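You operate a simulated robot arm through the tools that you are given. There is no shell and no other tool. Be economical: measure what you need, move in short steps, check, and stop when the job is done.

You are at the controls of a simulated robot arm. One attempt, no reset.

TASK
Cap the bottle in the blue clamp, free it, stand it in seat B and shut the clamp bar.
Fine: the blue clamp holds it while the cap goes on; leave the lid up; the other controls stay. Set down upright: yellow-cap bottle.

Only the result counts: the job must be done as asked and must still hold three seconds after the hand-in. Knocking over, shifting, dropping, spilling or breaking anything else fails it. A push-on lid holds only when it is set on centred and level and pressed home; a screw cap is set on level and turned clockwise until tight.

THE ROBOT
A 6-joint arm with a two-finger parallel gripper on a trunk, on a base that drives. Base frame: it is fixed to the floor where the robot stands at the start and does not move with it; the origin is under the middle of the robot, x ahead of it, y to its left, z up; the surface under the hand at the start is at about z = 904. Readings come in mm, degrees, newtons and seconds.
With the tool pointing down near the work surface it reaches from about 140 to 840 mm from the robot's upright axis, wherever it stands. Its first joint turns from -166.0 to 166.0 degrees. Places, roughly: bath wall switch [900, -1400, 1200]; black dial of the swirl unit [500, -200, 1000]; black power switch of the control box [600, 300, 1000]; black speed dial of the control box [300, 300, 1000]; blue time dial of the control box [400, 300, 1000]; green button of the swirl unit [400, -100, 1000]; green start button of the control box [300, 300, 1000]; heat wall switch [900, -1600, 1200]; mix wall switch [900, -1300, 1300]; orange heat switch of the control box [500, 300, 1000]; red clamp bar [700, 1000, 1100]; red stop key of the control box [400, 300, 1000]; seat B of the shaker tray [700, 900, 1100]; spin wall switch [900, -1500, 1300]; stir wall switch [900, -1300, 1200]; table wall switch [900, -1400, 1300]. Payload 3.91 kg.
The TCP is the grasp point between the finger pads, 30 mm short of the fingertips. In the tool frame z runs along the fingers and y along their closing line. Largest opening 110 mm; finger width 20, thickness 10; the body of the gripper, 48 by 112 mm, starts 55 mm behind the TCP.
Orientation is that of the tool frame in the base frame, as a unit quaternion [w, x, y, z]. With the fingers straight down and closing along the base's y, the tool's x points along the base's -x, its y along +y and its z along -z.

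THE INTERFACE
- The arm moves only by the tool play_rows. Its argument "moves" is a list of rows, each a list of 6 numbers: the shift along the tool's x, y, z in mm, then the turn, a rotation vector about the tool's x, y, z in rad. In form: [[x, y, z, rx, ry, rz], ...]. A call has 1 to 10 rows; each row is the pose to reach, as a shift and turn from the pose commanded when the call began, along the tool's axes at that moment. "fingers" is the gripper command, from -1 (shut) to 1 (fully open), values between in proportion, set as the call begins (left out, the last holds). A row lasts 0.2 s, in which the tool goes at most 50 mm and 8.6 degrees; a call with a longer step from one row to the next is refused whole, and so is a gripper value outside its range. Where a pose cannot be reached the arm comes as near as it can. A force on the tool above 90 N (or 10 N above the force at the start of the call, whichever is more), or a blocked arm, ends the call early, and 0.2 s more pass. Each finger travels about 108 mm/s and halts on what it meets, pressing with about 35 N; the grip force reading is that of the motor and also rises with nothing between the fingers. The clock runs only during rows and for 0.2 s after the last one: add rows that repeat a pose to give the fingers time. It gives the time, the measured TCP pose, the force on the tool (base axes), the opening and the grip force at its end, in the units of the frame above (readings bear some noise), with the torque about the TCP (base axes, N m) and any sound that the robot's microphone picked up.
- Cameras (640 x 400 px; columns grow to the right, rows downward): "scene" is now at [-93, 43.2, 1510.8]; the picture's right is [0.49, -0.87, 0.00], its down [-0.53, -0.30, -0.79] and it looks along [0.69, 0.39, -0.61] (base axes); focal length 255 px, centre (320, 200). "wrist" rides on the gripper at [77, 7, -114] in the tool frame; the picture's right is [-0.09, 1.00, 0.00], its down [-0.80, -0.07, -0.59] and it looks along [-0.59, -0.05, 0.80] (tool axes); focal length 270 px, centre (320, 200). There is no depth. A picture from a camera that has moved, and an enlarged one, comes with that camera's place and axes in the base frame and with its lens.
- camera(camera): a new picture of that camera. No time passes.
- move_column(by): slides the trunk up (or, below 0, down) by that many mm; the arm and the scene camera ride with it, the base frame stays. It gives what a move gives, with no picture.
- steer(legs): drives the robot by 1 to 6 legs, each [ahead, left, turn to the left] in mm, mm and degrees, along the robot's own axes; the way and the turn of a leg run together, so that a leg with both is an arc; at most 1500 mm and 180 degrees a leg. The arm and the cameras ride along, it lands a little off, and it stops where it bumps. It gives what a move gives.
- aim_head(pan, tilt): turns the head with the scene camera to pan (to the left, within 86 degrees either way) and tilt (down, from -29 to 69), counted from straight ahead of the robot. It gives what a move gives.
- close_up(camera, box): a new picture of the part [left, top, right, bottom] of that camera's present view, enlarged. No time passes.
- hand_in(): hands the job in; it is judged then, once.

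Go step by step. Nothing tells you exact positions but the pictures and the camera data: compare them with the known pose of the tool, close in by small moves and look again before you grip or let go. The budget is 120 turns and 78 pictures, counting those below and the enlarged ones. Unless the task says otherwise, let go and move clear before handing in.

The tools are called after "Emit:" as name(argument=value, ...) on one line, values as JSON. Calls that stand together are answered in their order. play_rows: Moves the arm, as the interface text tells. Its arguments: {"type":"object","properties":{"moves":{"type":"array"},"fingers":{"type":"number"}},"required":["moves"]} The other tools are called the same way: move_column (by) slides the trunk up or down; steer (legs) drives the base; aim_head (pan, tilt) turns the head that bears the scene camera; camera (camera) takes a picture; close_up (camera, box) takes an enlarged picture of a part of a camera's view; hand_in () hands the job in.

At the start:

```text
time: 0.0
ee_pos: [400.8, 49.7, 1350.9]
tcp_rot: [0.0, 0.0, 1.0, 0.0]
ft_force: [-0.5, -0.1, 0.2]
ft_torque: [0.0, 0.0, 0.0]
grip_width: 109.9
grasp_force: 0.0
trunk travel left (down, up): [-450.0, 90.0]
robot x, y, heading: [-1.9, 0.9, -0.1]
head pan, tilt: [29.4, 37.5]
```

scene: 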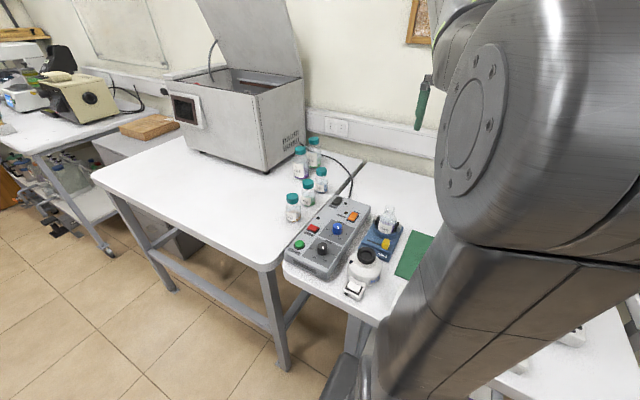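
wrist: 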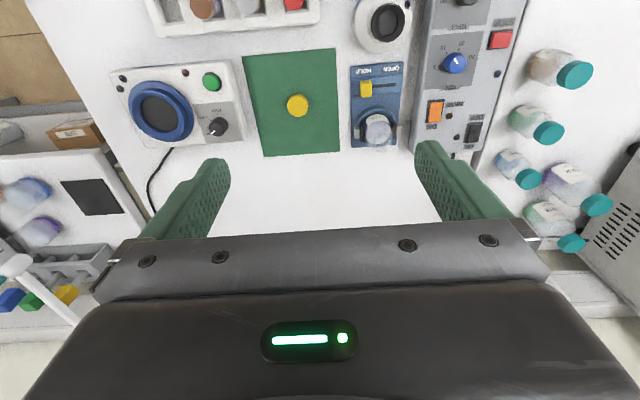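

I see the bottle in the blue clamp to the left, the yellow cap on a green mat, and the shaker probably behind at the left table. I'll take enlarged views first.

Emit:
close_up(camera="wrist", box=[230, 40, 430, 165])

Emit:
close_up(camera="scene", box=[280, 180, 440, 280])

Emit:
aim_head(pan=60, tilt=30)

Emit:
camera(camera="scene")

```text
3.20 times, centred on (330, 102) of wrist
camera zoom: at [324.5, 56.2, 1464.3], right [0.09, 1.0, 0.0], down [0.8, -0.07, 0.59], along [0.59, -0.05, -0.8], focal length 865 px, centre (288, 512)
```

zoom: 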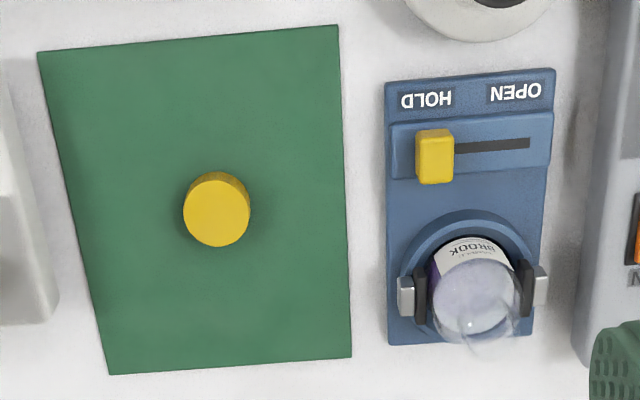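

```text
4.00 times, centred on (360, 230) of scene
camera zoom: at [-93.0, 43.2, 1510.8], right [0.49, -0.87, 0.0], down [-0.53, -0.3, -0.79], along [0.69, 0.39, -0.61], focal length 1019 px, centre (160, 80)
```

zoom: 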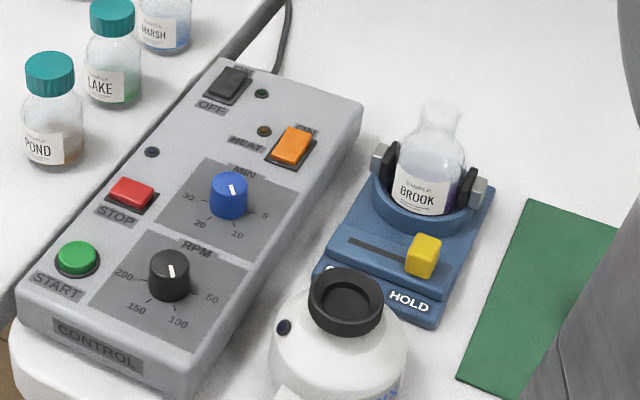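

```text
time: 1.0
ee_pos: [401.9, 49.7, 1350.4]
tcp_rot: [0.0, -0.001, 1.0, 0.0]
ft_force: [0.2, 0.0, 0.5]
ft_torque: [0.04, 0.05, -0.01]
grip_width: 110.1
grasp_force: 0.0
trunk travel left (down, up): [-450.0, 90.0]
robot x, y, heading: [4.6, 0.3, 0.1]
head pan, tilt: [60.0, 30.0]
```

```text
73 pictures are left
camera scene: at [-123.2, 79.0, 1522.4], right [0.87, -0.5, 0.0], down [-0.25, -0.43, -0.87], along [0.43, 0.75, -0.5], focal length 255 px, centre (320, 200)
```

scene: 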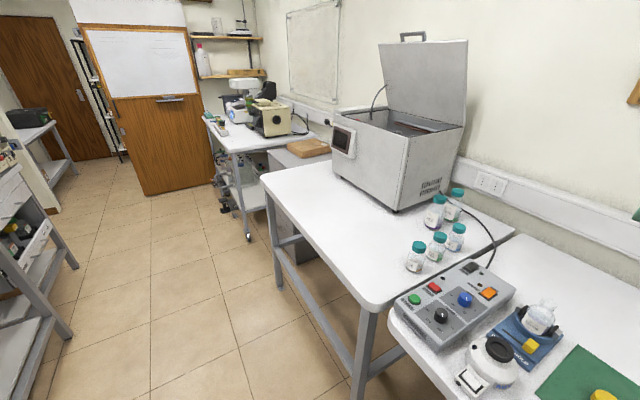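

The lever is at HOLD, with the BROOK bottle uncapped. I'll move above the yellow cap for a closer look.

Emit:
play_rows(moves=[[-14, -9, 45, 0, 0, 0], [-28, -18, 90, 0, 0, 0], [-42, -26, 135, 0, 0, 0], [-56, -35, 180, 0, 0, 0], [-70, -44, 225, 0, 0, 0], [-86, -53, 265, 0, 0, 0], [-86, -53, 265, 0, 0, 0]], fingers=1)

Emit:
camera(camera="wrist")

```text
time: 2.6
ee_pos: [486.2, -4.2, 1086.0]
tcp_rot: [0.0, -0.001, 1.0, 0.0]
ft_force: [0.9, -0.2, 0.5]
ft_torque: [0.0, 0.03, -0.02]
grip_width: 109.7
grasp_force: 0.0
trunk travel left (down, up): [-450.0, 90.0]
robot x, y, heading: [2.5, 0.8, -0.0]
head pan, tilt: [60.0, 30.0]
```

```text
72 pictures are left
camera wrist: at [410.3, 2.7, 1199.7], right [0.09, 1.0, 0.0], down [0.8, -0.07, 0.59], along [0.59, -0.05, -0.8], focal length 270 px, centre (320, 200)
```

wrist: 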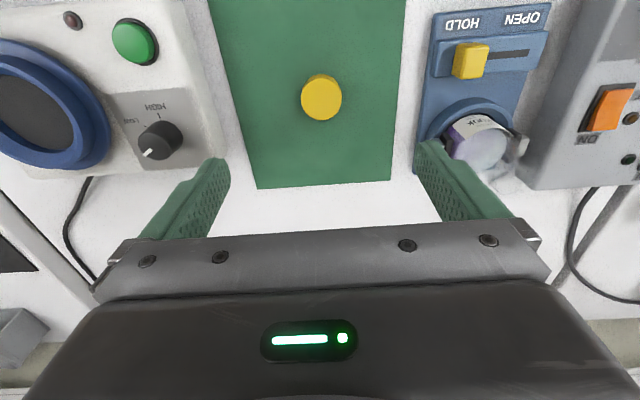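

Emit:
close_up(camera="wrist", box=[280, 60, 360, 140])

Emit:
close_up(camera="wrist", box=[410, 0, 570, 200])

Emit:
aim_head(pan=10, tilt=50)

Emit:
camera(camera="scene")

```text
5.00 times, centred on (320, 100) of wrist
camera zoom: at [410.3, 2.7, 1199.7], right [0.09, 1.0, 0.0], down [0.8, -0.07, 0.59], along [0.59, -0.05, -0.8], focal length 1351 px, centre (320, 700)
```

zoom: 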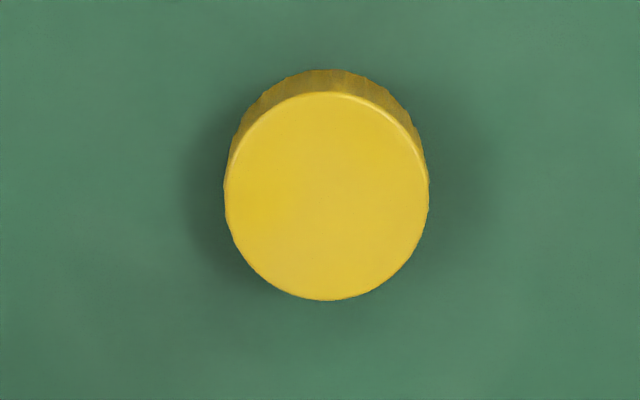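

```text
2.00 times, centred on (490, 100) of wrist
camera zoom: at [410.3, 2.7, 1199.7], right [0.09, 1.0, 0.0], down [0.8, -0.07, 0.59], along [0.59, -0.05, -0.8], focal length 541 px, centre (-20, 400)
```

zoom: 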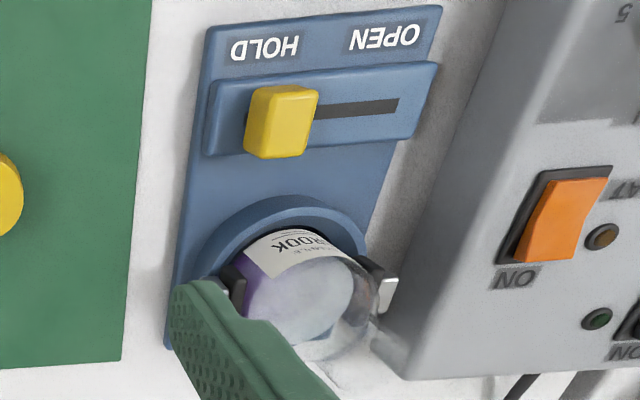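

```text
time: 3.7
ee_pos: [486.8, -4.4, 1086.5]
tcp_rot: [0.0, 0.0, 1.0, 0.0]
ft_force: [0.1, 0.0, -0.3]
ft_torque: [0.02, 0.03, 0.02]
grip_width: 109.9
grasp_force: 0.1
trunk travel left (down, up): [-450.0, 90.0]
robot x, y, heading: [-2.2, 2.7, 0.1]
head pan, tilt: [10.0, 50.0]
```

```text
69 pictures are left
camera scene: at [-92.6, 14.1, 1492.9], right [0.17, -0.98, 0.0], down [-0.75, -0.13, -0.64], along [0.63, 0.11, -0.77], focal length 255 px, centre (320, 200)
```

scene: 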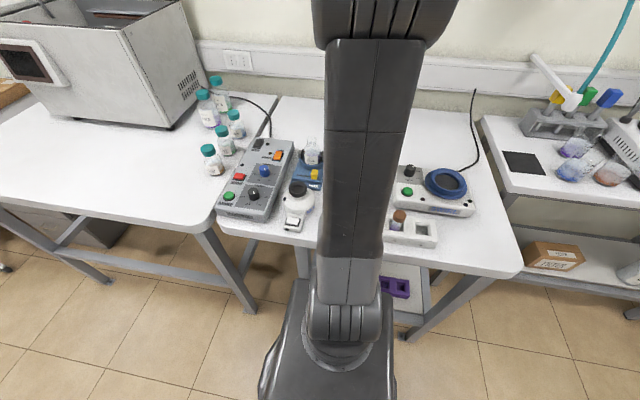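

The cap is fluted, about 41 mm wide and 20 mm tall, at about (490, -2) on the mat. I'll lower over it and grip with the fingertips.

Emit:
play_rows(moves=[[-3.5, 2.2, 45, 0, 0, 0], [-3.5, 2.2, 90, 0, 0, 0], [-3.5, 2.2, 125, 0, 0, 0], [-3.5, 2.2, 125, 0, 0, 0]])

Emit:
camera(camera="wrist")

```text
time: 4.7
ee_pos: [489.3, -0.9, 960.4]
tcp_rot: [0.0, -0.001, 1.0, 0.001]
ft_force: [0.0, -0.5, -0.5]
ft_torque: [-0.01, 0.02, 0.0]
grip_width: 109.9
grasp_force: 0.0
trunk travel left (down, up): [-450.0, 90.0]
robot x, y, heading: [1.9, 2.3, -0.1]
head pan, tilt: [10.0, 50.0]
```

```text
68 pictures are left
camera wrist: at [413.3, 5.8, 1074.4], right [0.09, 1.0, 0.0], down [0.8, -0.07, 0.59], along [0.59, -0.05, -0.8], focal length 270 px, centre (320, 200)
```

wrist: 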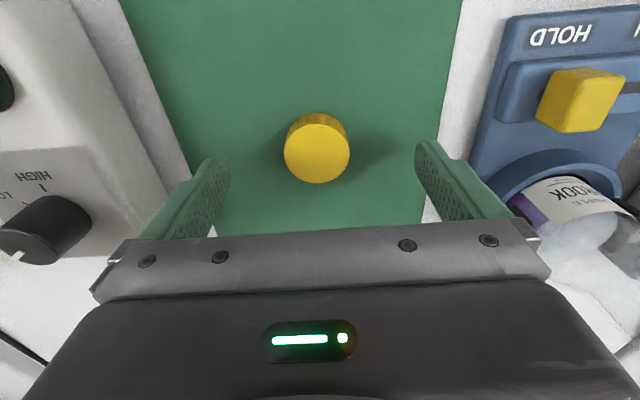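

Emit:
play_rows(moves=[[1.5, -1, 23, 0, 0, 0], [1.5, -1, 23, 0, 0, 0]])

Emit:
close_up(camera="wrist", box=[200, 80, 440, 230])

```text
time: 5.3
ee_pos: [488.4, -2.0, 939.2]
tcp_rot: [0.0, -0.001, 1.0, 0.0]
ft_force: [0.0, -0.3, -0.2]
ft_torque: [0.01, 0.02, -0.02]
grip_width: 109.7
grasp_force: 0.1
trunk travel left (down, up): [-450.0, 90.0]
robot x, y, heading: [-3.5, 1.1, 0.1]
head pan, tilt: [10.0, 50.0]
```

```text
2.67 times, centred on (320, 155) of wrist
camera zoom: at [412.2, 4.8, 1051.8], right [0.09, 1.0, 0.0], down [0.8, -0.07, 0.59], along [0.59, -0.05, -0.8], focal length 721 px, centre (320, 320)
```

zoom: 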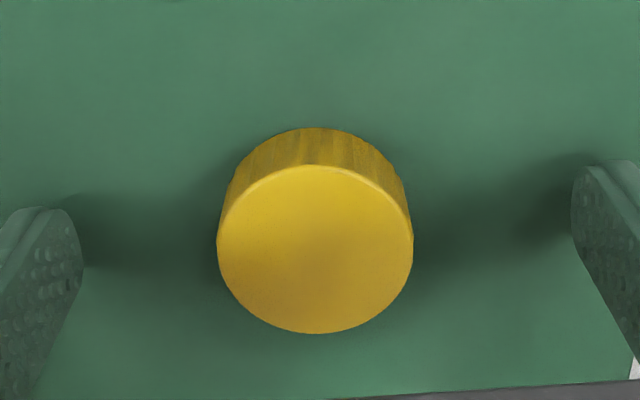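

Emit:
play_rows(moves=[[-1.2, -0.5, 1.5, 0, 0, 0], [-1.2, -0.5, 1.5, 0, 0, 0], [-1.2, -0.5, 1.5, 0, 0, 0], [-1.2, -0.5, 1.5, 0, 0, 0], [-1.2, -0.5, 1.5, 0, 0, 0]], fingers=-1)

Emit:
play_rows(moves=[[0, 0, -40, 0, 0, 0], [0, 0, -80, 0, 0, 0], [0, 0, -120, 0, 0, 0], [0, 0, -160, 0, 0, 0]])

Emit:
camera(camera="wrist")

```text
time: 6.5
ee_pos: [489.8, -1.8, 935.6]
tcp_rot: [0.0, -0.001, 1.0, 0.0]
ft_force: [0.6, 0.2, 0.5]
ft_torque: [0.0, -0.02, 0.01]
grip_width: 38.7
grasp_force: 35.0
trunk travel left (down, up): [-450.0, 90.0]
robot x, y, heading: [0.6, 0.7, 0.1]
head pan, tilt: [10.0, 50.0]
```

```text
time: 7.5
ee_pos: [489.9, -2.5, 1096.7]
tcp_rot: [0.0, 0.0, 1.0, 0.0]
ft_force: [0.1, 0.2, -0.5]
ft_torque: [0.01, 0.0, 0.01]
grip_width: 38.7
grasp_force: 34.9
trunk travel left (down, up): [-450.0, 90.0]
robot x, y, heading: [-0.4, 1.8, -0.0]
head pan, tilt: [10.0, 50.0]
```

```text
66 pictures are left
camera wrist: at [413.6, 3.2, 1210.0], right [0.09, 1.0, 0.0], down [0.8, -0.07, 0.59], along [0.59, -0.05, -0.8], focal length 270 px, centre (320, 200)
```

wrist: 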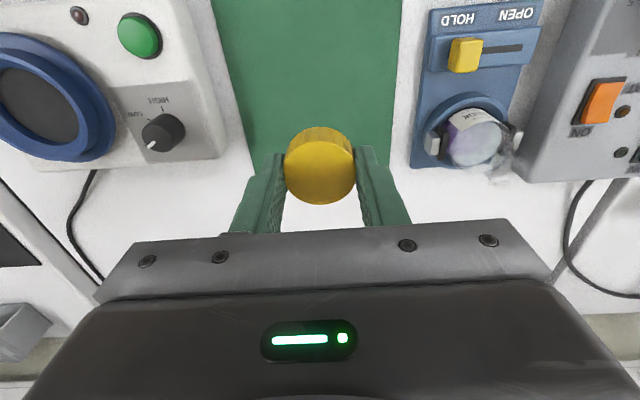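

Emit:
close_up(camera="wrist", box=[240, 100, 400, 240])

Emit:
close_up(camera="wrist", box=[420, 60, 540, 200])

```text
2.86 times, centred on (320, 170) of wrist
camera zoom: at [413.6, 3.2, 1210.0], right [0.09, 1.0, 0.0], down [0.8, -0.07, 0.59], along [0.59, -0.05, -0.8], focal length 772 px, centre (320, 286)
```

zoom: 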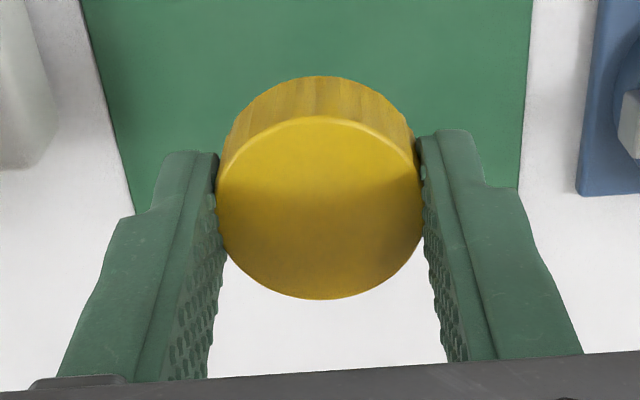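

```text
2.86 times, centred on (480, 130) of wrist
camera zoom: at [413.6, 3.2, 1210.0], right [0.09, 1.0, 0.0], down [0.8, -0.07, 0.59], along [0.59, -0.05, -0.8], focal length 772 px, centre (-137, 400)
```

zoom: 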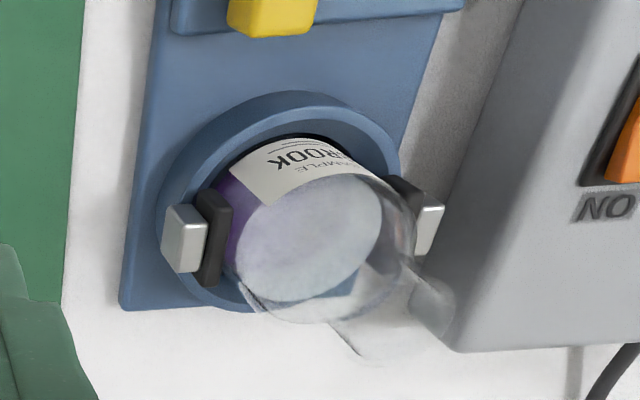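

The cap is held at 38.7 mm. The neck mouth triangulates to about (545, 155, 1013), so I'll go beside it for a clear view.

Emit:
play_rows(moves=[[5, 40, 0, 0, 0, 0], [10, 80, 0, 0, 0, 0], [10, 105, 0, 0, 0, 0], [10, 105, 0, 0, 0, 0]])

Emit:
camera(camera="wrist")

Emit:
aim_head(pan=25, tilt=38)

Emit:
camera(camera="scene")

```text
time: 8.5
ee_pos: [478.7, 103.3, 1096.2]
tcp_rot: [0.0, 0.0, 1.0, 0.0]
ft_force: [-0.9, 0.6, 0.6]
ft_torque: [-0.01, 0.02, 0.01]
grip_width: 38.8
grasp_force: 35.1
trunk travel left (down, up): [-450.0, 90.0]
robot x, y, heading: [-0.3, 1.8, 0.1]
head pan, tilt: [10.0, 50.0]
```

```text
63 pictures are left
camera wrist: at [403.5, 109.6, 1208.7], right [0.09, 1.0, 0.0], down [0.8, -0.07, 0.59], along [0.59, -0.05, -0.8], focal length 270 px, centre (320, 200)
```

wrist: 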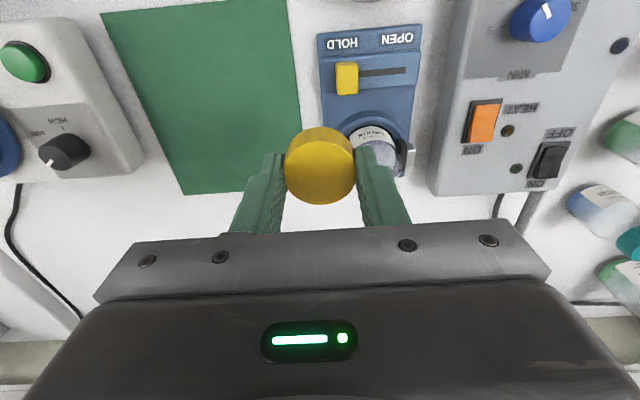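

```text
time: 9.3
ee_pos: [479.9, 102.7, 1094.3]
tcp_rot: [0.0, -0.001, 1.0, 0.0]
ft_force: [0.1, -0.8, 0.7]
ft_torque: [-0.01, -0.02, 0.0]
grip_width: 38.8
grasp_force: 35.0
trunk travel left (down, up): [-450.0, 90.0]
robot x, y, heading: [1.7, 2.5, 0.1]
head pan, tilt: [25.0, 38.0]
```

```text
62 pictures are left
camera scene: at [-90.2, 37.2, 1510.0], right [0.42, -0.91, 0.0], down [-0.56, -0.26, -0.79], along [0.71, 0.33, -0.62], focal length 255 px, centre (320, 200)
```

scene: 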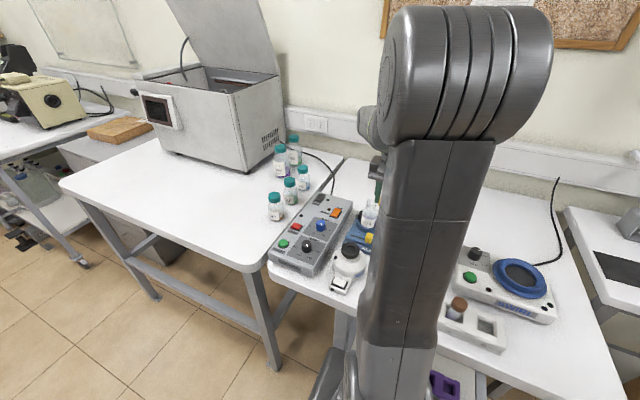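

Emit:
play_rows(moves=[[8, -40, 0, 0, 0, 0], [8, -50, 0, 0, 0, 0], [8, -50, 0, 0, 0, 0]])

Emit:
close_up(camera="wrist", box=[360, 80, 520, 240])

Emit:
close_up(camera="scene", box=[310, 150, 430, 270])

```text
time: 10.1
ee_pos: [472.5, 51.8, 1095.8]
tcp_rot: [0.0, -0.001, 1.0, 0.0]
ft_force: [-0.2, -0.3, 0.1]
ft_torque: [-0.07, 0.01, 0.0]
grip_width: 38.8
grasp_force: 35.0
trunk travel left (down, up): [-450.0, 90.0]
robot x, y, heading: [1.9, -2.2, 0.1]
head pan, tilt: [25.0, 38.0]
```

```text
2.50 times, centred on (440, 160) of wrist
camera zoom: at [395.8, 59.0, 1209.5], right [0.09, 1.0, 0.0], down [0.8, -0.07, 0.59], along [0.59, -0.05, -0.8], focal length 676 px, centre (20, 300)
```

zoom: 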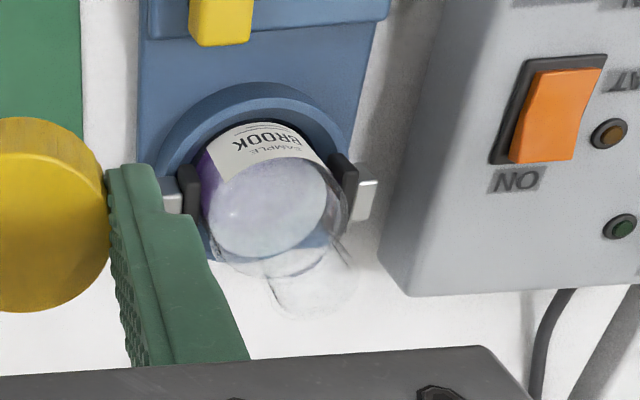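

```text
3.33 times, centred on (370, 210) of scene
camera zoom: at [-90.1, 37.5, 1510.0], right [0.42, -0.91, 0.0], down [-0.56, -0.26, -0.79], along [0.71, 0.33, -0.62], focal length 849 px, centre (153, 167)
```

zoom: 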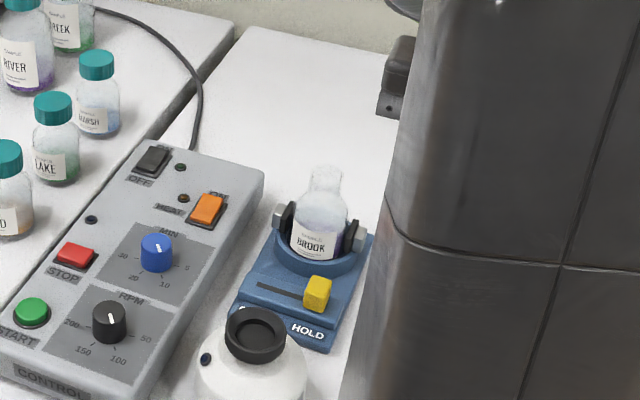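

Emit:
close_up(camera="wrist", box=[400, 100, 460, 220])

Emit:
close_up(camera="scene", box=[350, 180, 400, 250])

```text
3.33 times, centred on (430, 160) of wrist
camera zoom: at [395.8, 59.0, 1209.5], right [0.09, 1.0, 0.0], down [0.8, -0.07, 0.59], along [0.59, -0.05, -0.8], focal length 901 px, centre (-47, 333)
```

zoom: 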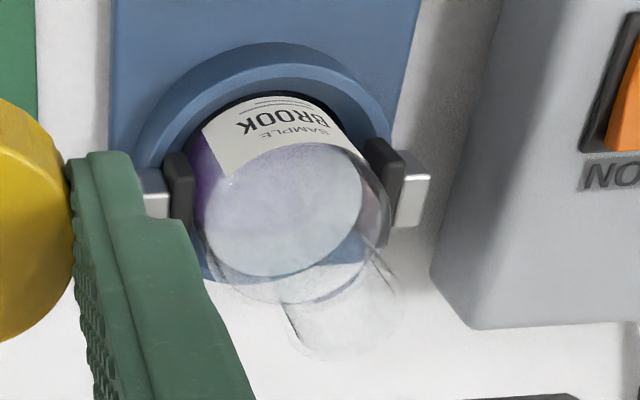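

```text
5.71 times, centred on (375, 215) of scene
camera zoom: at [-90.1, 37.5, 1510.0], right [0.42, -0.91, 0.0], down [-0.56, -0.26, -0.79], along [0.71, 0.33, -0.62], focal length 1456 px, centre (6, 114)
```

zoom: 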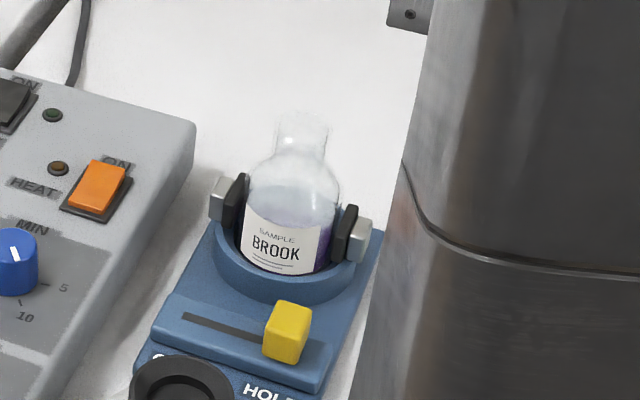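

The mouth is at about (549, 154, 1007). I'll put the cap over it with about 15 mm gap and check.

Emit:
play_rows(moves=[[-25, 34, 0, 0, 0, 0], [-50, 68, 0, 0, 0, 0], [-77, 102, 0, 0, 0, 0], [-77, 102, 20, 0, 0, 0], [-77, 102, 40, 0, 0, 0], [-77, 102, 40, 0, 0, 0]])

Emit:
camera(camera="wrist")

Emit:
camera(camera="scene")

```text
time: 11.5
ee_pos: [550.3, 154.6, 1055.5]
tcp_rot: [0.0, 0.0, 1.0, 0.0]
ft_force: [0.0, -0.7, -0.4]
ft_torque: [0.03, -0.01, 0.0]
grip_width: 38.6
grasp_force: 35.5
trunk travel left (down, up): [-450.0, 90.0]
robot x, y, heading: [-0.4, -0.5, 0.1]
head pan, tilt: [25.0, 38.0]
```

```text
57 pictures are left
camera wrist: at [473.3, 161.4, 1169.3], right [0.09, 1.0, 0.0], down [0.8, -0.07, 0.59], along [0.59, -0.05, -0.8], focal length 270 px, centre (320, 200)
```

wrist: 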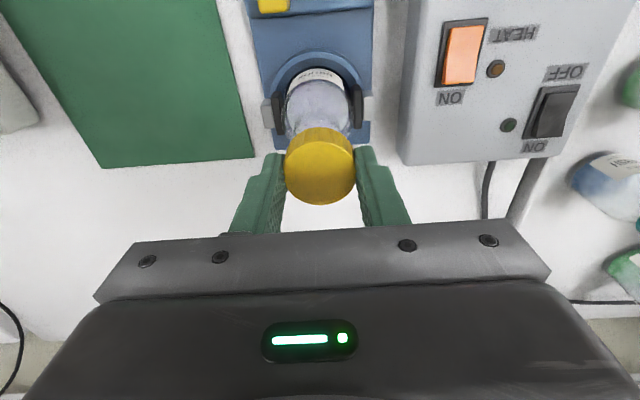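

```text
56 pictures are left
camera scene: at [-90.1, 37.3, 1510.1], right [0.42, -0.91, 0.0], down [-0.56, -0.26, -0.79], along [0.71, 0.33, -0.62], focal length 255 px, centre (320, 200)
```

scene: 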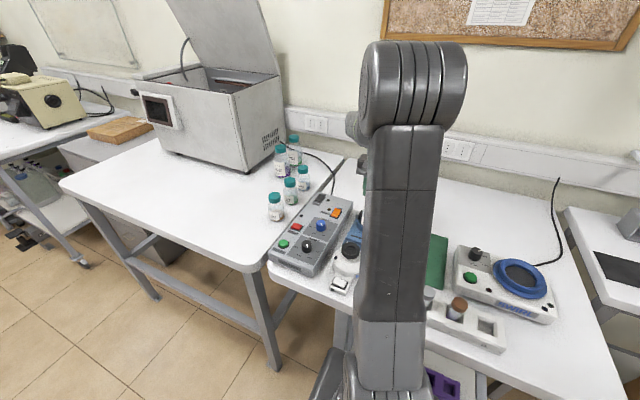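

Emit:
close_up(camera="wrist", box=[260, 50, 380, 220])

```text
2.35 times, centred on (320, 135) of wrist
camera zoom: at [473.3, 161.4, 1169.3], right [0.09, 1.0, 0.0], down [0.8, -0.07, 0.59], along [0.59, -0.05, -0.8], focal length 636 px, centre (320, 353)
```

zoom: 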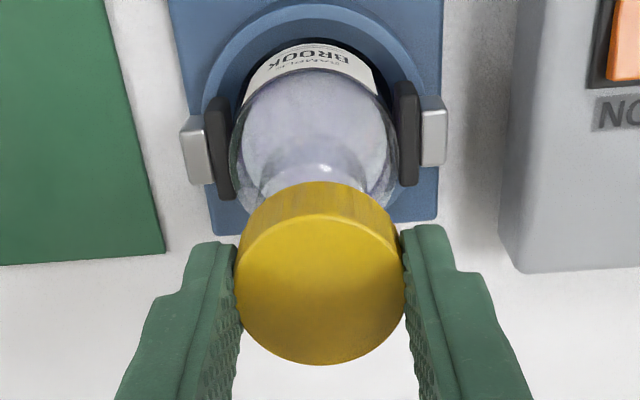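

Emit:
play_rows(moves=[[1.3, -1.2, 5, 0, 0, 0], [1.3, -1.2, 10, 0, 0, 0], [1.3, -1.2, 14, 0, 0, 0], [1.3, -1.2, 14, 0, 0, 0]])

Emit:
close_up(camera="wrist", box=[260, 50, 380, 220])

```text
time: 12.5
ee_pos: [548.7, 152.9, 1041.8]
tcp_rot: [0.0, -0.001, 1.0, 0.0]
ft_force: [-0.4, 1.2, 1.8]
ft_torque: [0.03, 0.03, -0.04]
grip_width: 38.7
grasp_force: 34.7
trunk travel left (down, up): [-450.0, 90.0]
robot x, y, heading: [0.6, 0.3, 0.0]
head pan, tilt: [25.0, 38.0]
```

```text
2.35 times, centred on (320, 135) of wrist
camera zoom: at [471.7, 159.9, 1155.7], right [0.09, 1.0, 0.0], down [0.8, -0.07, 0.59], along [0.59, -0.05, -0.8], focal length 636 px, centre (320, 353)
```

zoom: 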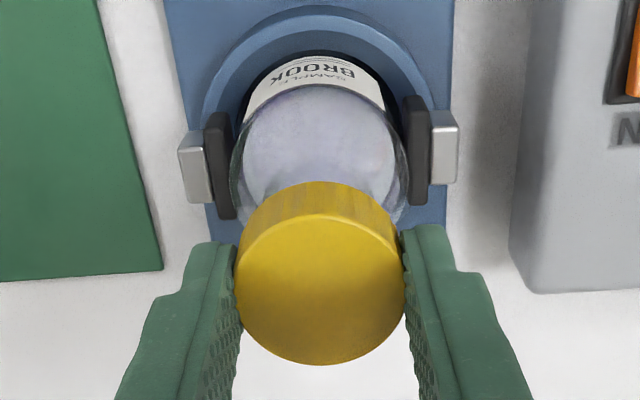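

Emit:
play_rows(moves=[[0, 0, 2, 0, 0, 0], [0, 0, 4, 0, 0, 0], [0, 0, 4, 0, 0, 0]])

Emit:
play_rows(moves=[[0, 0, 1.5, 0, 0, 0], [0, 0, 3, 0, 0, 0], [0, 0, 3, 0, 0, 0]])

```text
time: 13.3
ee_pos: [548.5, 152.3, 1039.9]
tcp_rot: [0.003, -0.001, 1.0, 0.001]
ft_force: [1.1, 0.4, 28.6]
ft_torque: [-0.02, 0.35, 0.02]
grip_width: 38.7
grasp_force: 34.9
trunk travel left (down, up): [-450.0, 90.0]
robot x, y, heading: [2.1, 0.3, -0.3]
head pan, tilt: [25.0, 38.0]
```

```text
time: 14.1
ee_pos: [546.8, 152.3, 1036.6]
tcp_rot: [0.002, -0.001, 1.0, 0.0]
ft_force: [4.6, 1.7, 40.3]
ft_torque: [-0.16, 0.43, 0.0]
grip_width: 38.8
grasp_force: 35.4
trunk travel left (down, up): [-450.0, 90.0]
robot x, y, heading: [2.3, -0.0, -0.1]
head pan, tilt: [25.0, 38.0]
```

The torque shows contact on the near side only, so the cap sits too far in +x. I'll lift, shift back and retry.

Emit:
play_rows(moves=[[0, 0, -5, 0, 0, 0], [0, 0, -11, 0, 0, 0], [0, 0, -11, 0, 0, 0]])

Emit:
close_up(camera="wrist", box=[260, 50, 380, 220])

```text
time: 14.9
ee_pos: [548.1, 153.6, 1046.0]
tcp_rot: [-0.001, 0.0, 1.0, 0.0]
ft_force: [-0.1, 0.1, -0.7]
ft_torque: [0.03, 0.03, 0.01]
grip_width: 38.9
grasp_force: 34.9
trunk travel left (down, up): [-450.0, 90.0]
robot x, y, heading: [0.2, 0.5, 0.2]
head pan, tilt: [25.0, 38.0]
```

```text
2.35 times, centred on (320, 135) of wrist
camera zoom: at [471.6, 159.8, 1159.3], right [0.09, 1.0, 0.0], down [0.8, -0.07, 0.59], along [0.59, -0.05, -0.81], focal length 636 px, centre (320, 353)
```

zoom: 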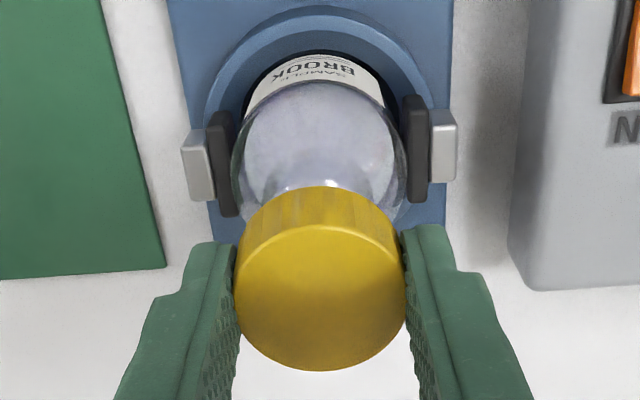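

Emit:
play_rows(moves=[[4, 0, 2, 0, 0, 0], [4, 0, 5, 0, 0, 0], [4, 0, 5, 0, 0, 0]])

Emit:
play_rows(moves=[[0, 0, 1, 0, 0, 0], [0, 0, 2, 0, 0, 0], [0, 0, 2, 0, 0, 0]])

```text
time: 15.7
ee_pos: [544.2, 152.9, 1040.4]
tcp_rot: [0.0, -0.001, 1.0, 0.0]
ft_force: [-0.5, -0.9, -1.4]
ft_torque: [-0.03, 0.0, -0.02]
grip_width: 38.9
grasp_force: 34.9
trunk travel left (down, up): [-450.0, 90.0]
robot x, y, heading: [0.8, -4.9, -0.2]
head pan, tilt: [25.0, 38.0]
```

```text
time: 16.5
ee_pos: [543.8, 152.6, 1039.0]
tcp_rot: [0.0, -0.001, 1.0, 0.0]
ft_force: [1.4, 0.4, -0.1]
ft_torque: [0.01, -0.03, -0.01]
grip_width: 39.2
grasp_force: 34.9
trunk travel left (down, up): [-450.0, 90.0]
robot x, y, heading: [-3.4, -0.0, 0.1]
head pan, tilt: [25.0, 38.0]
```

Emit:
play_rows(moves=[[0, 0, 1, 0, 0, 0], [0, 0, 2, 0, 0, 0], [0, 0, 2, 0, 0, 0]])

Emit:
play_rows(moves=[[0, 0, 1, 0, 0, 0], [0, 0, 2, 0, 0, 0], [0, 0, 2, 0, 0, 0]])

Emit:
close_up(camera="wrist", box=[260, 50, 380, 220])

```text
time: 17.3
ee_pos: [543.0, 153.4, 1036.9]
tcp_rot: [0.0, -0.001, 1.0, 0.0]
ft_force: [1.7, -0.4, -0.6]
ft_torque: [-0.02, -0.02, -0.01]
grip_width: 38.9
grasp_force: 35.3
trunk travel left (down, up): [-450.0, 90.0]
robot x, y, heading: [-2.8, -1.5, -0.1]
head pan, tilt: [25.0, 38.0]
```

```text
time: 18.1
ee_pos: [544.7, 152.6, 1034.2]
tcp_rot: [0.0, -0.001, 1.0, -0.001]
ft_force: [0.3, -0.2, 0.0]
ft_torque: [-0.03, 0.0, 0.0]
grip_width: 38.7
grasp_force: 34.7
trunk travel left (down, up): [-450.0, 90.0]
robot x, y, heading: [0.8, -1.1, -0.1]
head pan, tilt: [25.0, 38.0]
```

```text
2.35 times, centred on (320, 135) of wrist
camera zoom: at [467.4, 159.7, 1148.6], right [0.09, 1.0, 0.0], down [0.8, -0.07, 0.59], along [0.59, -0.05, -0.8], focal length 636 px, centre (320, 353)
```

zoom: 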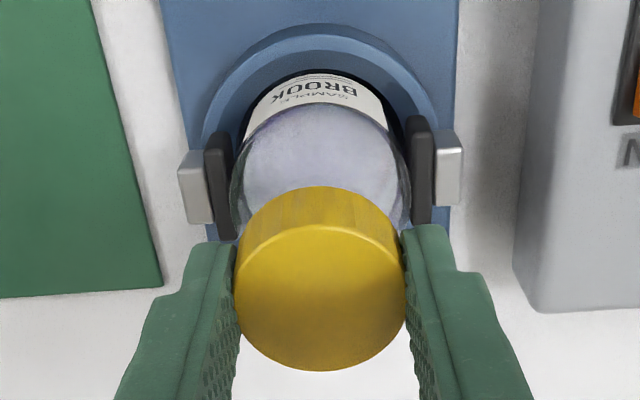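

The cap is sliding over the neck without resistance, so I'll continue down in small steps.

Emit:
play_rows(moves=[[0, 0, 1, 0, 0, 0], [0, 0, 2, 0, 0, 0], [0, 0, 2, 0, 0, 0]])

Emit:
play_rows(moves=[[0, 0, 1, 0, 0, 0], [0, 0, 2, 0, 0, 0], [0, 0, 2, 0, 0, 0]])

```text
time: 18.9
ee_pos: [543.3, 153.0, 1032.3]
tcp_rot: [0.001, -0.001, 1.0, 0.0]
ft_force: [0.3, -0.1, -0.3]
ft_torque: [0.0, -0.07, -0.02]
grip_width: 38.7
grasp_force: 35.2
trunk travel left (down, up): [-450.0, 90.0]
robot x, y, heading: [1.1, 0.5, -0.2]
head pan, tilt: [25.0, 38.0]
```

```text
time: 19.7
ee_pos: [544.1, 152.4, 1031.9]
tcp_rot: [0.001, -0.002, 1.0, 0.0]
ft_force: [1.0, -0.2, 0.0]
ft_torque: [0.0, 0.0, -0.02]
grip_width: 39.0
grasp_force: 34.7
trunk travel left (down, up): [-450.0, 90.0]
robot x, y, heading: [-0.4, 4.0, -0.1]
head pan, tilt: [25.0, 38.0]
```

Emit:
play_rows(moves=[[0, 0, 1, 0, 0, 0], [0, 0, 2, 0, 0, 0], [0, 0, 2, 0, 0, 0]])

Emit:
play_rows(moves=[[0, 0, 1, 0, 0, 0], [0, 0, 2, 0, 0, 0], [0, 0, 2, 0, 0, 0]])

Emit:
play_rows(moves=[[0, 0, 1, 0, 0, 0], [0, 0, 2, 0, 0, 0], [0, 0, 2, 0, 0, 0]])

```text
time: 20.5
ee_pos: [544.0, 153.9, 1029.1]
tcp_rot: [0.0, -0.001, 1.0, 0.0]
ft_force: [0.8, -0.2, 0.1]
ft_torque: [0.0, 0.0, 0.02]
grip_width: 38.9
grasp_force: 35.0
trunk travel left (down, up): [-450.0, 90.0]
robot x, y, heading: [2.4, 0.4, 0.3]
head pan, tilt: [25.0, 38.0]
```

```text
time: 21.3
ee_pos: [544.9, 153.6, 1026.5]
tcp_rot: [0.001, 0.0, 1.0, 0.001]
ft_force: [0.9, 0.8, 0.1]
ft_torque: [0.02, 0.0, 0.02]
grip_width: 38.4
grasp_force: 35.1
trunk travel left (down, up): [-450.0, 90.0]
robot x, y, heading: [-0.1, -1.4, 0.0]
head pan, tilt: [25.0, 38.0]
```

```text
time: 22.1
ee_pos: [544.0, 153.1, 1024.2]
tcp_rot: [0.0, 0.0, 1.0, -0.001]
ft_force: [0.6, 0.1, -0.3]
ft_torque: [0.01, -0.03, 0.01]
grip_width: 39.0
grasp_force: 34.9
trunk travel left (down, up): [-450.0, 90.0]
robot x, y, heading: [2.2, 1.9, -0.1]
head pan, tilt: [25.0, 38.0]
```

Emit:
close_up(camera="wrist", box=[260, 50, 380, 220])

Emit:
close_up(camera="scene", box=[320, 170, 400, 270])

```text
2.35 times, centred on (320, 135) of wrist
camera zoom: at [467.4, 159.9, 1138.9], right [0.09, 1.0, 0.0], down [0.8, -0.07, 0.59], along [0.59, -0.05, -0.8], focal length 636 px, centre (320, 353)
```

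zoom: 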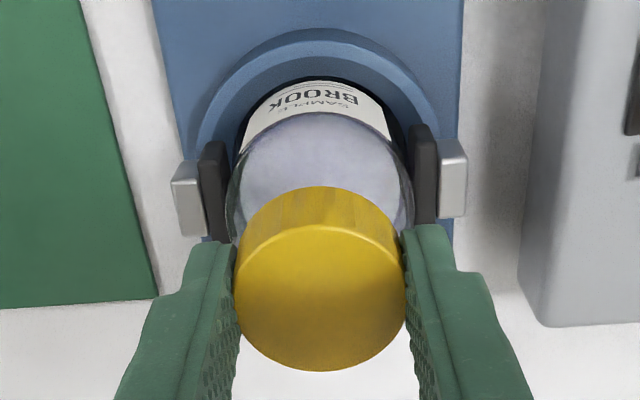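

```text
4.00 times, centred on (360, 220) of scene
camera zoom: at [-90.0, 37.2, 1510.0], right [0.42, -0.91, 0.0], down [-0.56, -0.26, -0.79], along [0.71, 0.33, -0.62], focal length 1019 px, centre (160, 120)
```

zoom: 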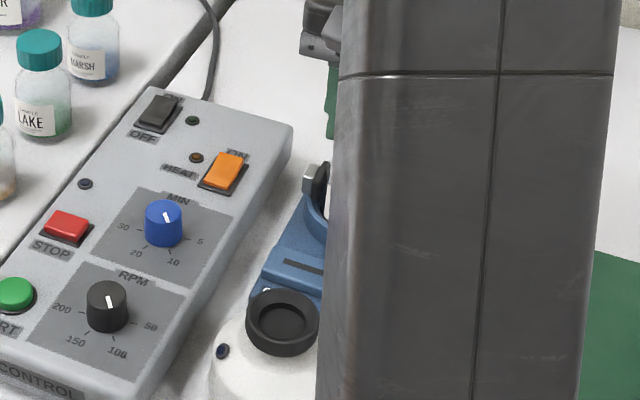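

Emit:
play_rows(moves=[[0, 0, 1, 0, 0, 0], [0, 0, 2, 0, 0, 0], [0, 0, 2, 0, 0, 0]])

Emit:
play_rows(moves=[[0, 0, 1, 0, 0, 0], [0, 0, 2, 0, 0, 0], [0, 0, 2, 0, 0, 0]])

```text
time: 22.9
ee_pos: [544.3, 153.9, 1022.6]
tcp_rot: [0.0, -0.001, 1.0, 0.0]
ft_force: [1.4, -0.1, 0.2]
ft_torque: [0.01, -0.05, 0.02]
grip_width: 38.9
grasp_force: 34.7
trunk travel left (down, up): [-450.0, 90.0]
robot x, y, heading: [-0.4, -2.4, 0.1]
head pan, tilt: [25.0, 38.0]
```

```text
time: 23.7
ee_pos: [543.5, 152.7, 1019.7]
tcp_rot: [0.0, -0.001, 1.0, 0.0]
ft_force: [0.9, 0.0, 3.3]
ft_torque: [0.05, -0.04, -0.02]
grip_width: 38.8
grasp_force: 35.1
trunk travel left (down, up): [-450.0, 90.0]
robot x, y, heading: [-0.1, 0.5, 0.1]
head pan, tilt: [25.0, 38.0]
```

Emit:
play_rows(moves=[[0, 0, 0.7, 0, 0, 0], [0, 0, 1.5, 0, 0, 0], [0, 0, 1.5, 0, 0, 0]])

```text
time: 24.5
ee_pos: [543.5, 153.2, 1020.0]
tcp_rot: [0.002, -0.002, 1.0, 0.001]
ft_force: [2.8, 0.2, 14.7]
ft_torque: [0.02, -0.06, 0.03]
grip_width: 38.8
grasp_force: 35.4
trunk travel left (down, up): [-450.0, 90.0]
robot x, y, heading: [-1.8, 1.2, -0.2]
head pan, tilt: [25.0, 38.0]
```

The cap is now seated centred against the thread. I'll turn clockwise, which is positive about tool z.

Emit:
play_rows(moves=[[0, 0, 0, 0, 0, 0.14], [0, 0, 0.1, 0, 0, 0.28], [0, 0, 0.2, 0, 0, 0.42], [0, 0, 0.3, 0, 0, 0.56], [0, 0, 0.4, 0, 0, 0.7], [0, 0, 0.5, 0, 0, 0.84], [0, 0, 0.6, 0, 0, 0.98], [0, 0, 0.6, 0, 0, 1.12], [0, 0, 0.7, 0, 0, 1.26], [0, 0, 0.7, 0, 0, 1.26]])

```text
time: 26.7
ee_pos: [543.6, 153.6, 1021.4]
tcp_rot: [0.002, 0.59, 0.808, 0.001]
ft_force: [6.9, 5.0, 31.6]
ft_torque: [0.22, -0.21, 0.04]
grip_width: 38.9
grasp_force: 34.9
trunk travel left (down, up): [-450.0, 90.0]
robot x, y, heading: [-0.1, 0.4, 0.0]
head pan, tilt: [25.0, 38.0]
```

Emit:
play_rows(moves=[[0, 0, 0, 0, 0, 0.14], [0, 0, 0, 0, 0, 0.28], [0, 0, 0, 0, 0, 0.42], [0, 0, 0, 0, 0, 0.56], [0, 0, 0, 0, 0, 0.7], [0, 0, 0, 0, 0, 0.84], [0, 0, 0, 0, 0, 0.98], [0, 0, 0, 0, 0, 1.12], [0, 0, 0, 0, 0, 1.26], [0, 0, 0, 0, 0, 1.26]])

Emit:
camera(camera="wrist")

```text
time: 28.9
ee_pos: [544.0, 153.1, 1019.4]
tcp_rot: [0.0, 0.952, 0.305, 0.0]
ft_force: [8.8, 3.2, 26.4]
ft_torque: [0.18, -0.26, 0.05]
grip_width: 38.8
grasp_force: 35.0
trunk travel left (down, up): [-450.0, 90.0]
robot x, y, heading: [2.5, -0.8, 0.1]
head pan, tilt: [25.0, 38.0]
```

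```text
49 pictures are left
camera wrist: at [610.5, 191.9, 1133.5], right [0.51, -0.86, 0.0], down [-0.69, -0.41, 0.59], along [-0.51, -0.3, -0.81], focal length 270 px, centre (320, 200)
```

wrist: 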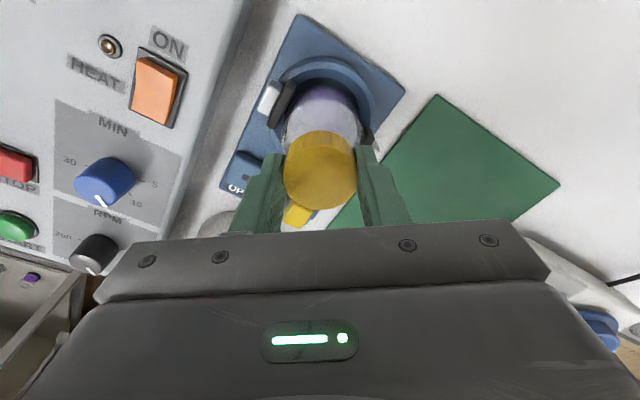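

Emit:
close_up(camera="wrist", box=[250, 60, 390, 220])

Emit:
play_rows(moves=[[0, 0, 0, 0, 0, 0.14], [0, 0, 0, 0, 0, 0.28], [0, 0, 0, 0, 0, 0.42], [0, 0, 0, 0, 0, 0.56], [0, 0, 0, 0, 0, 0.7], [0, 0, 0, 0, 0, 0.7]])

```text
2.50 times, centred on (320, 140) of wrist
camera zoom: at [610.5, 191.9, 1133.5], right [0.51, -0.86, 0.0], down [-0.69, -0.41, 0.59], along [-0.51, -0.3, -0.81], focal length 676 px, centre (320, 350)
```

zoom: 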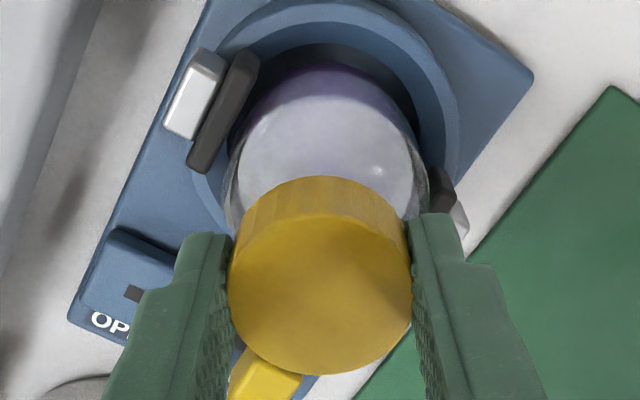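

```text
time: 29.4
ee_pos: [552.6, 129.3, 1020.0]
tcp_rot: [-0.022, 0.971, 0.239, 0.003]
ft_force: [-0.7, 5.6, 20.6]
ft_torque: [0.66, 0.01, -0.07]
grip_width: 39.9
grasp_force: 34.8
out of reach, approached as far as the arm can: row 1, 2
trunk travel left (down, up): [-450.0, 90.0]
robot x, y, heading: [0.1, 5.9, 0.6]
head pan, tilt: [25.0, 38.0]
stopped in row 2: the force on the tool passed its limit at 100 N (the readings are from after the stop); the commanded pose is now the measured one
```

The joint limit made the tool swing sideways and stopped the move. I'll look before doing anything else.

Emit:
camera(camera="wrist")

Emit:
camera(camera="scene")

```text
47 pictures are left
camera wrist: at [625.0, 155.2, 1135.0], right [0.38, -0.92, -0.04], down [-0.74, -0.33, 0.58], along [-0.55, -0.2, -0.81], focal length 270 px, centre (320, 200)
```

wrist: 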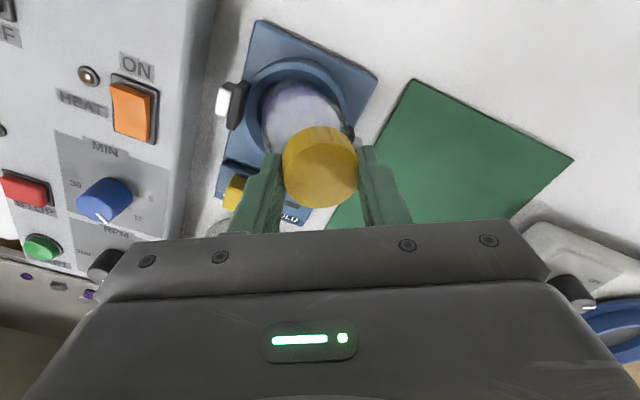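

```text
46 pictures are left
camera scene: at [-93.1, 35.0, 1509.9], right [0.43, -0.9, 0.0], down [-0.55, -0.26, -0.79], along [0.71, 0.34, -0.61], focal length 255 px, centre (320, 200)
```

scene: 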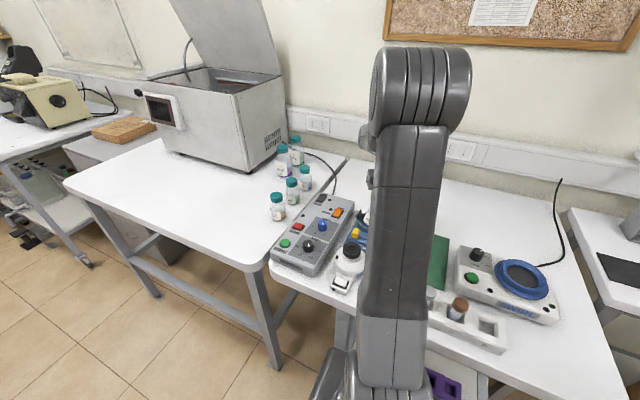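

Emit:
close_up(camera="wrist", box=[210, 20, 390, 230])

```text
1.90 times, centred on (300, 125) of wrist
camera zoom: at [625.0, 155.2, 1135.0], right [0.38, -0.92, -0.04], down [-0.74, -0.33, 0.58], along [-0.55, -0.2, -0.81], focal length 515 px, centre (358, 343)
```

zoom: 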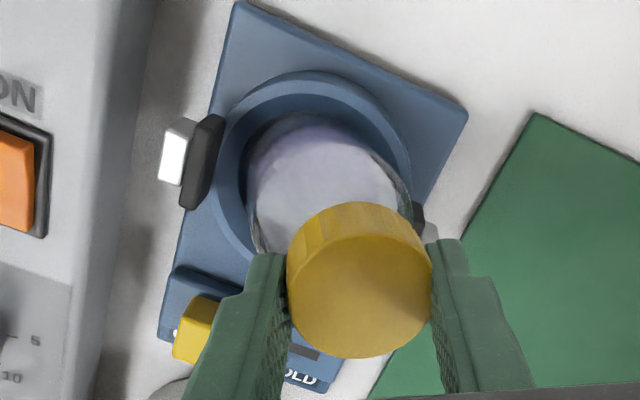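

The clamp lever is now at OPEN, and the bottle with its cap leans about 15° towards -y. I'll bring it slowly back upright along the same path.

Emit:
play_rows(moves=[[0.7, -5, 0, -0.008, -0.003, -0.028], [1.4, -10, 0, -0.016, -0.006, -0.055], [2.1, -15, 0, -0.025, -0.01, -0.083], [2.8, -20, 0, -0.033, -0.013, -0.11], [3.5, -25.2, 0, -0.041, -0.016, -0.138], [3.5, -25.2, 0, -0.041, -0.016, -0.138]])

Emit:
close_up(camera="wrist", box=[210, 20, 390, 230])

```text
time: 30.9
ee_pos: [544.4, 154.8, 1017.8]
tcp_rot: [0.003, 0.952, 0.305, -0.003]
ft_force: [-0.1, -1.2, 0.8]
ft_torque: [-0.07, 0.0, -0.03]
grip_width: 38.6
grasp_force: 34.8
trunk travel left (down, up): [-450.0, 90.0]
robot x, y, heading: [-2.0, 4.2, 0.5]
head pan, tilt: [25.0, 38.0]
```

```text
1.90 times, centred on (300, 125) of wrist
camera zoom: at [611.6, 194.6, 1130.9], right [0.51, -0.86, 0.0], down [-0.69, -0.4, 0.6], along [-0.52, -0.31, -0.8], focal length 515 px, centre (358, 343)
```

zoom: 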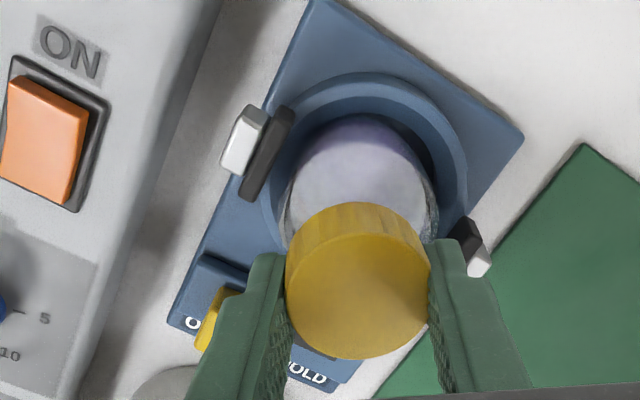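

The bottle is upright again in the ring, with the jaws open. I'll release the cap partly, rise and check the cap and clamp.

Emit:
play_rows(moves=[[0, 0, 0, 0, 0, 0], [0, 0, 0, 0, 0, 0], [0, 0, 0, 0, 0, 0], [0, 0, -15, 0, 0, 0], [0, 0, -40, 0, 0, 0], [0, 0, -80, 0, 0, 0], [0, 0, -80, 0, 0, 0]], fingers=0.2)

Emit:
camera(camera="wrist")

```text
time: 32.5
ee_pos: [544.4, 155.9, 1098.6]
tcp_rot: [0.002, 0.952, 0.306, -0.001]
ft_force: [-0.7, 0.6, -0.1]
ft_torque: [0.02, 0.01, -0.01]
grip_width: 65.9
grasp_force: 0.1
trunk travel left (down, up): [-450.0, 90.0]
robot x, y, heading: [0.6, -1.7, 0.3]
head pan, tilt: [25.0, 38.0]
```

```text
43 pictures are left
camera wrist: at [611.8, 195.2, 1212.0], right [0.51, -0.86, 0.0], down [-0.69, -0.4, 0.6], along [-0.51, -0.31, -0.8], focal length 270 px, centre (320, 200)
```

wrist: 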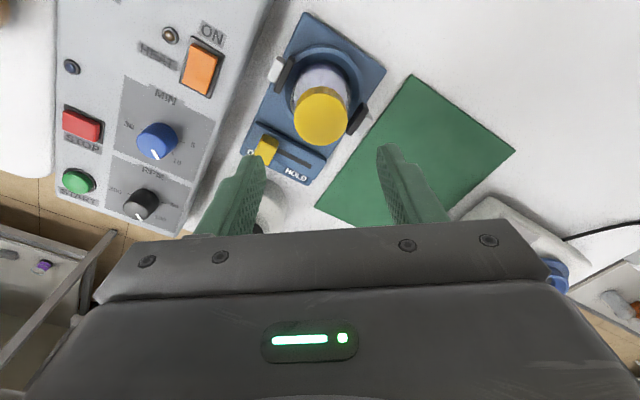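

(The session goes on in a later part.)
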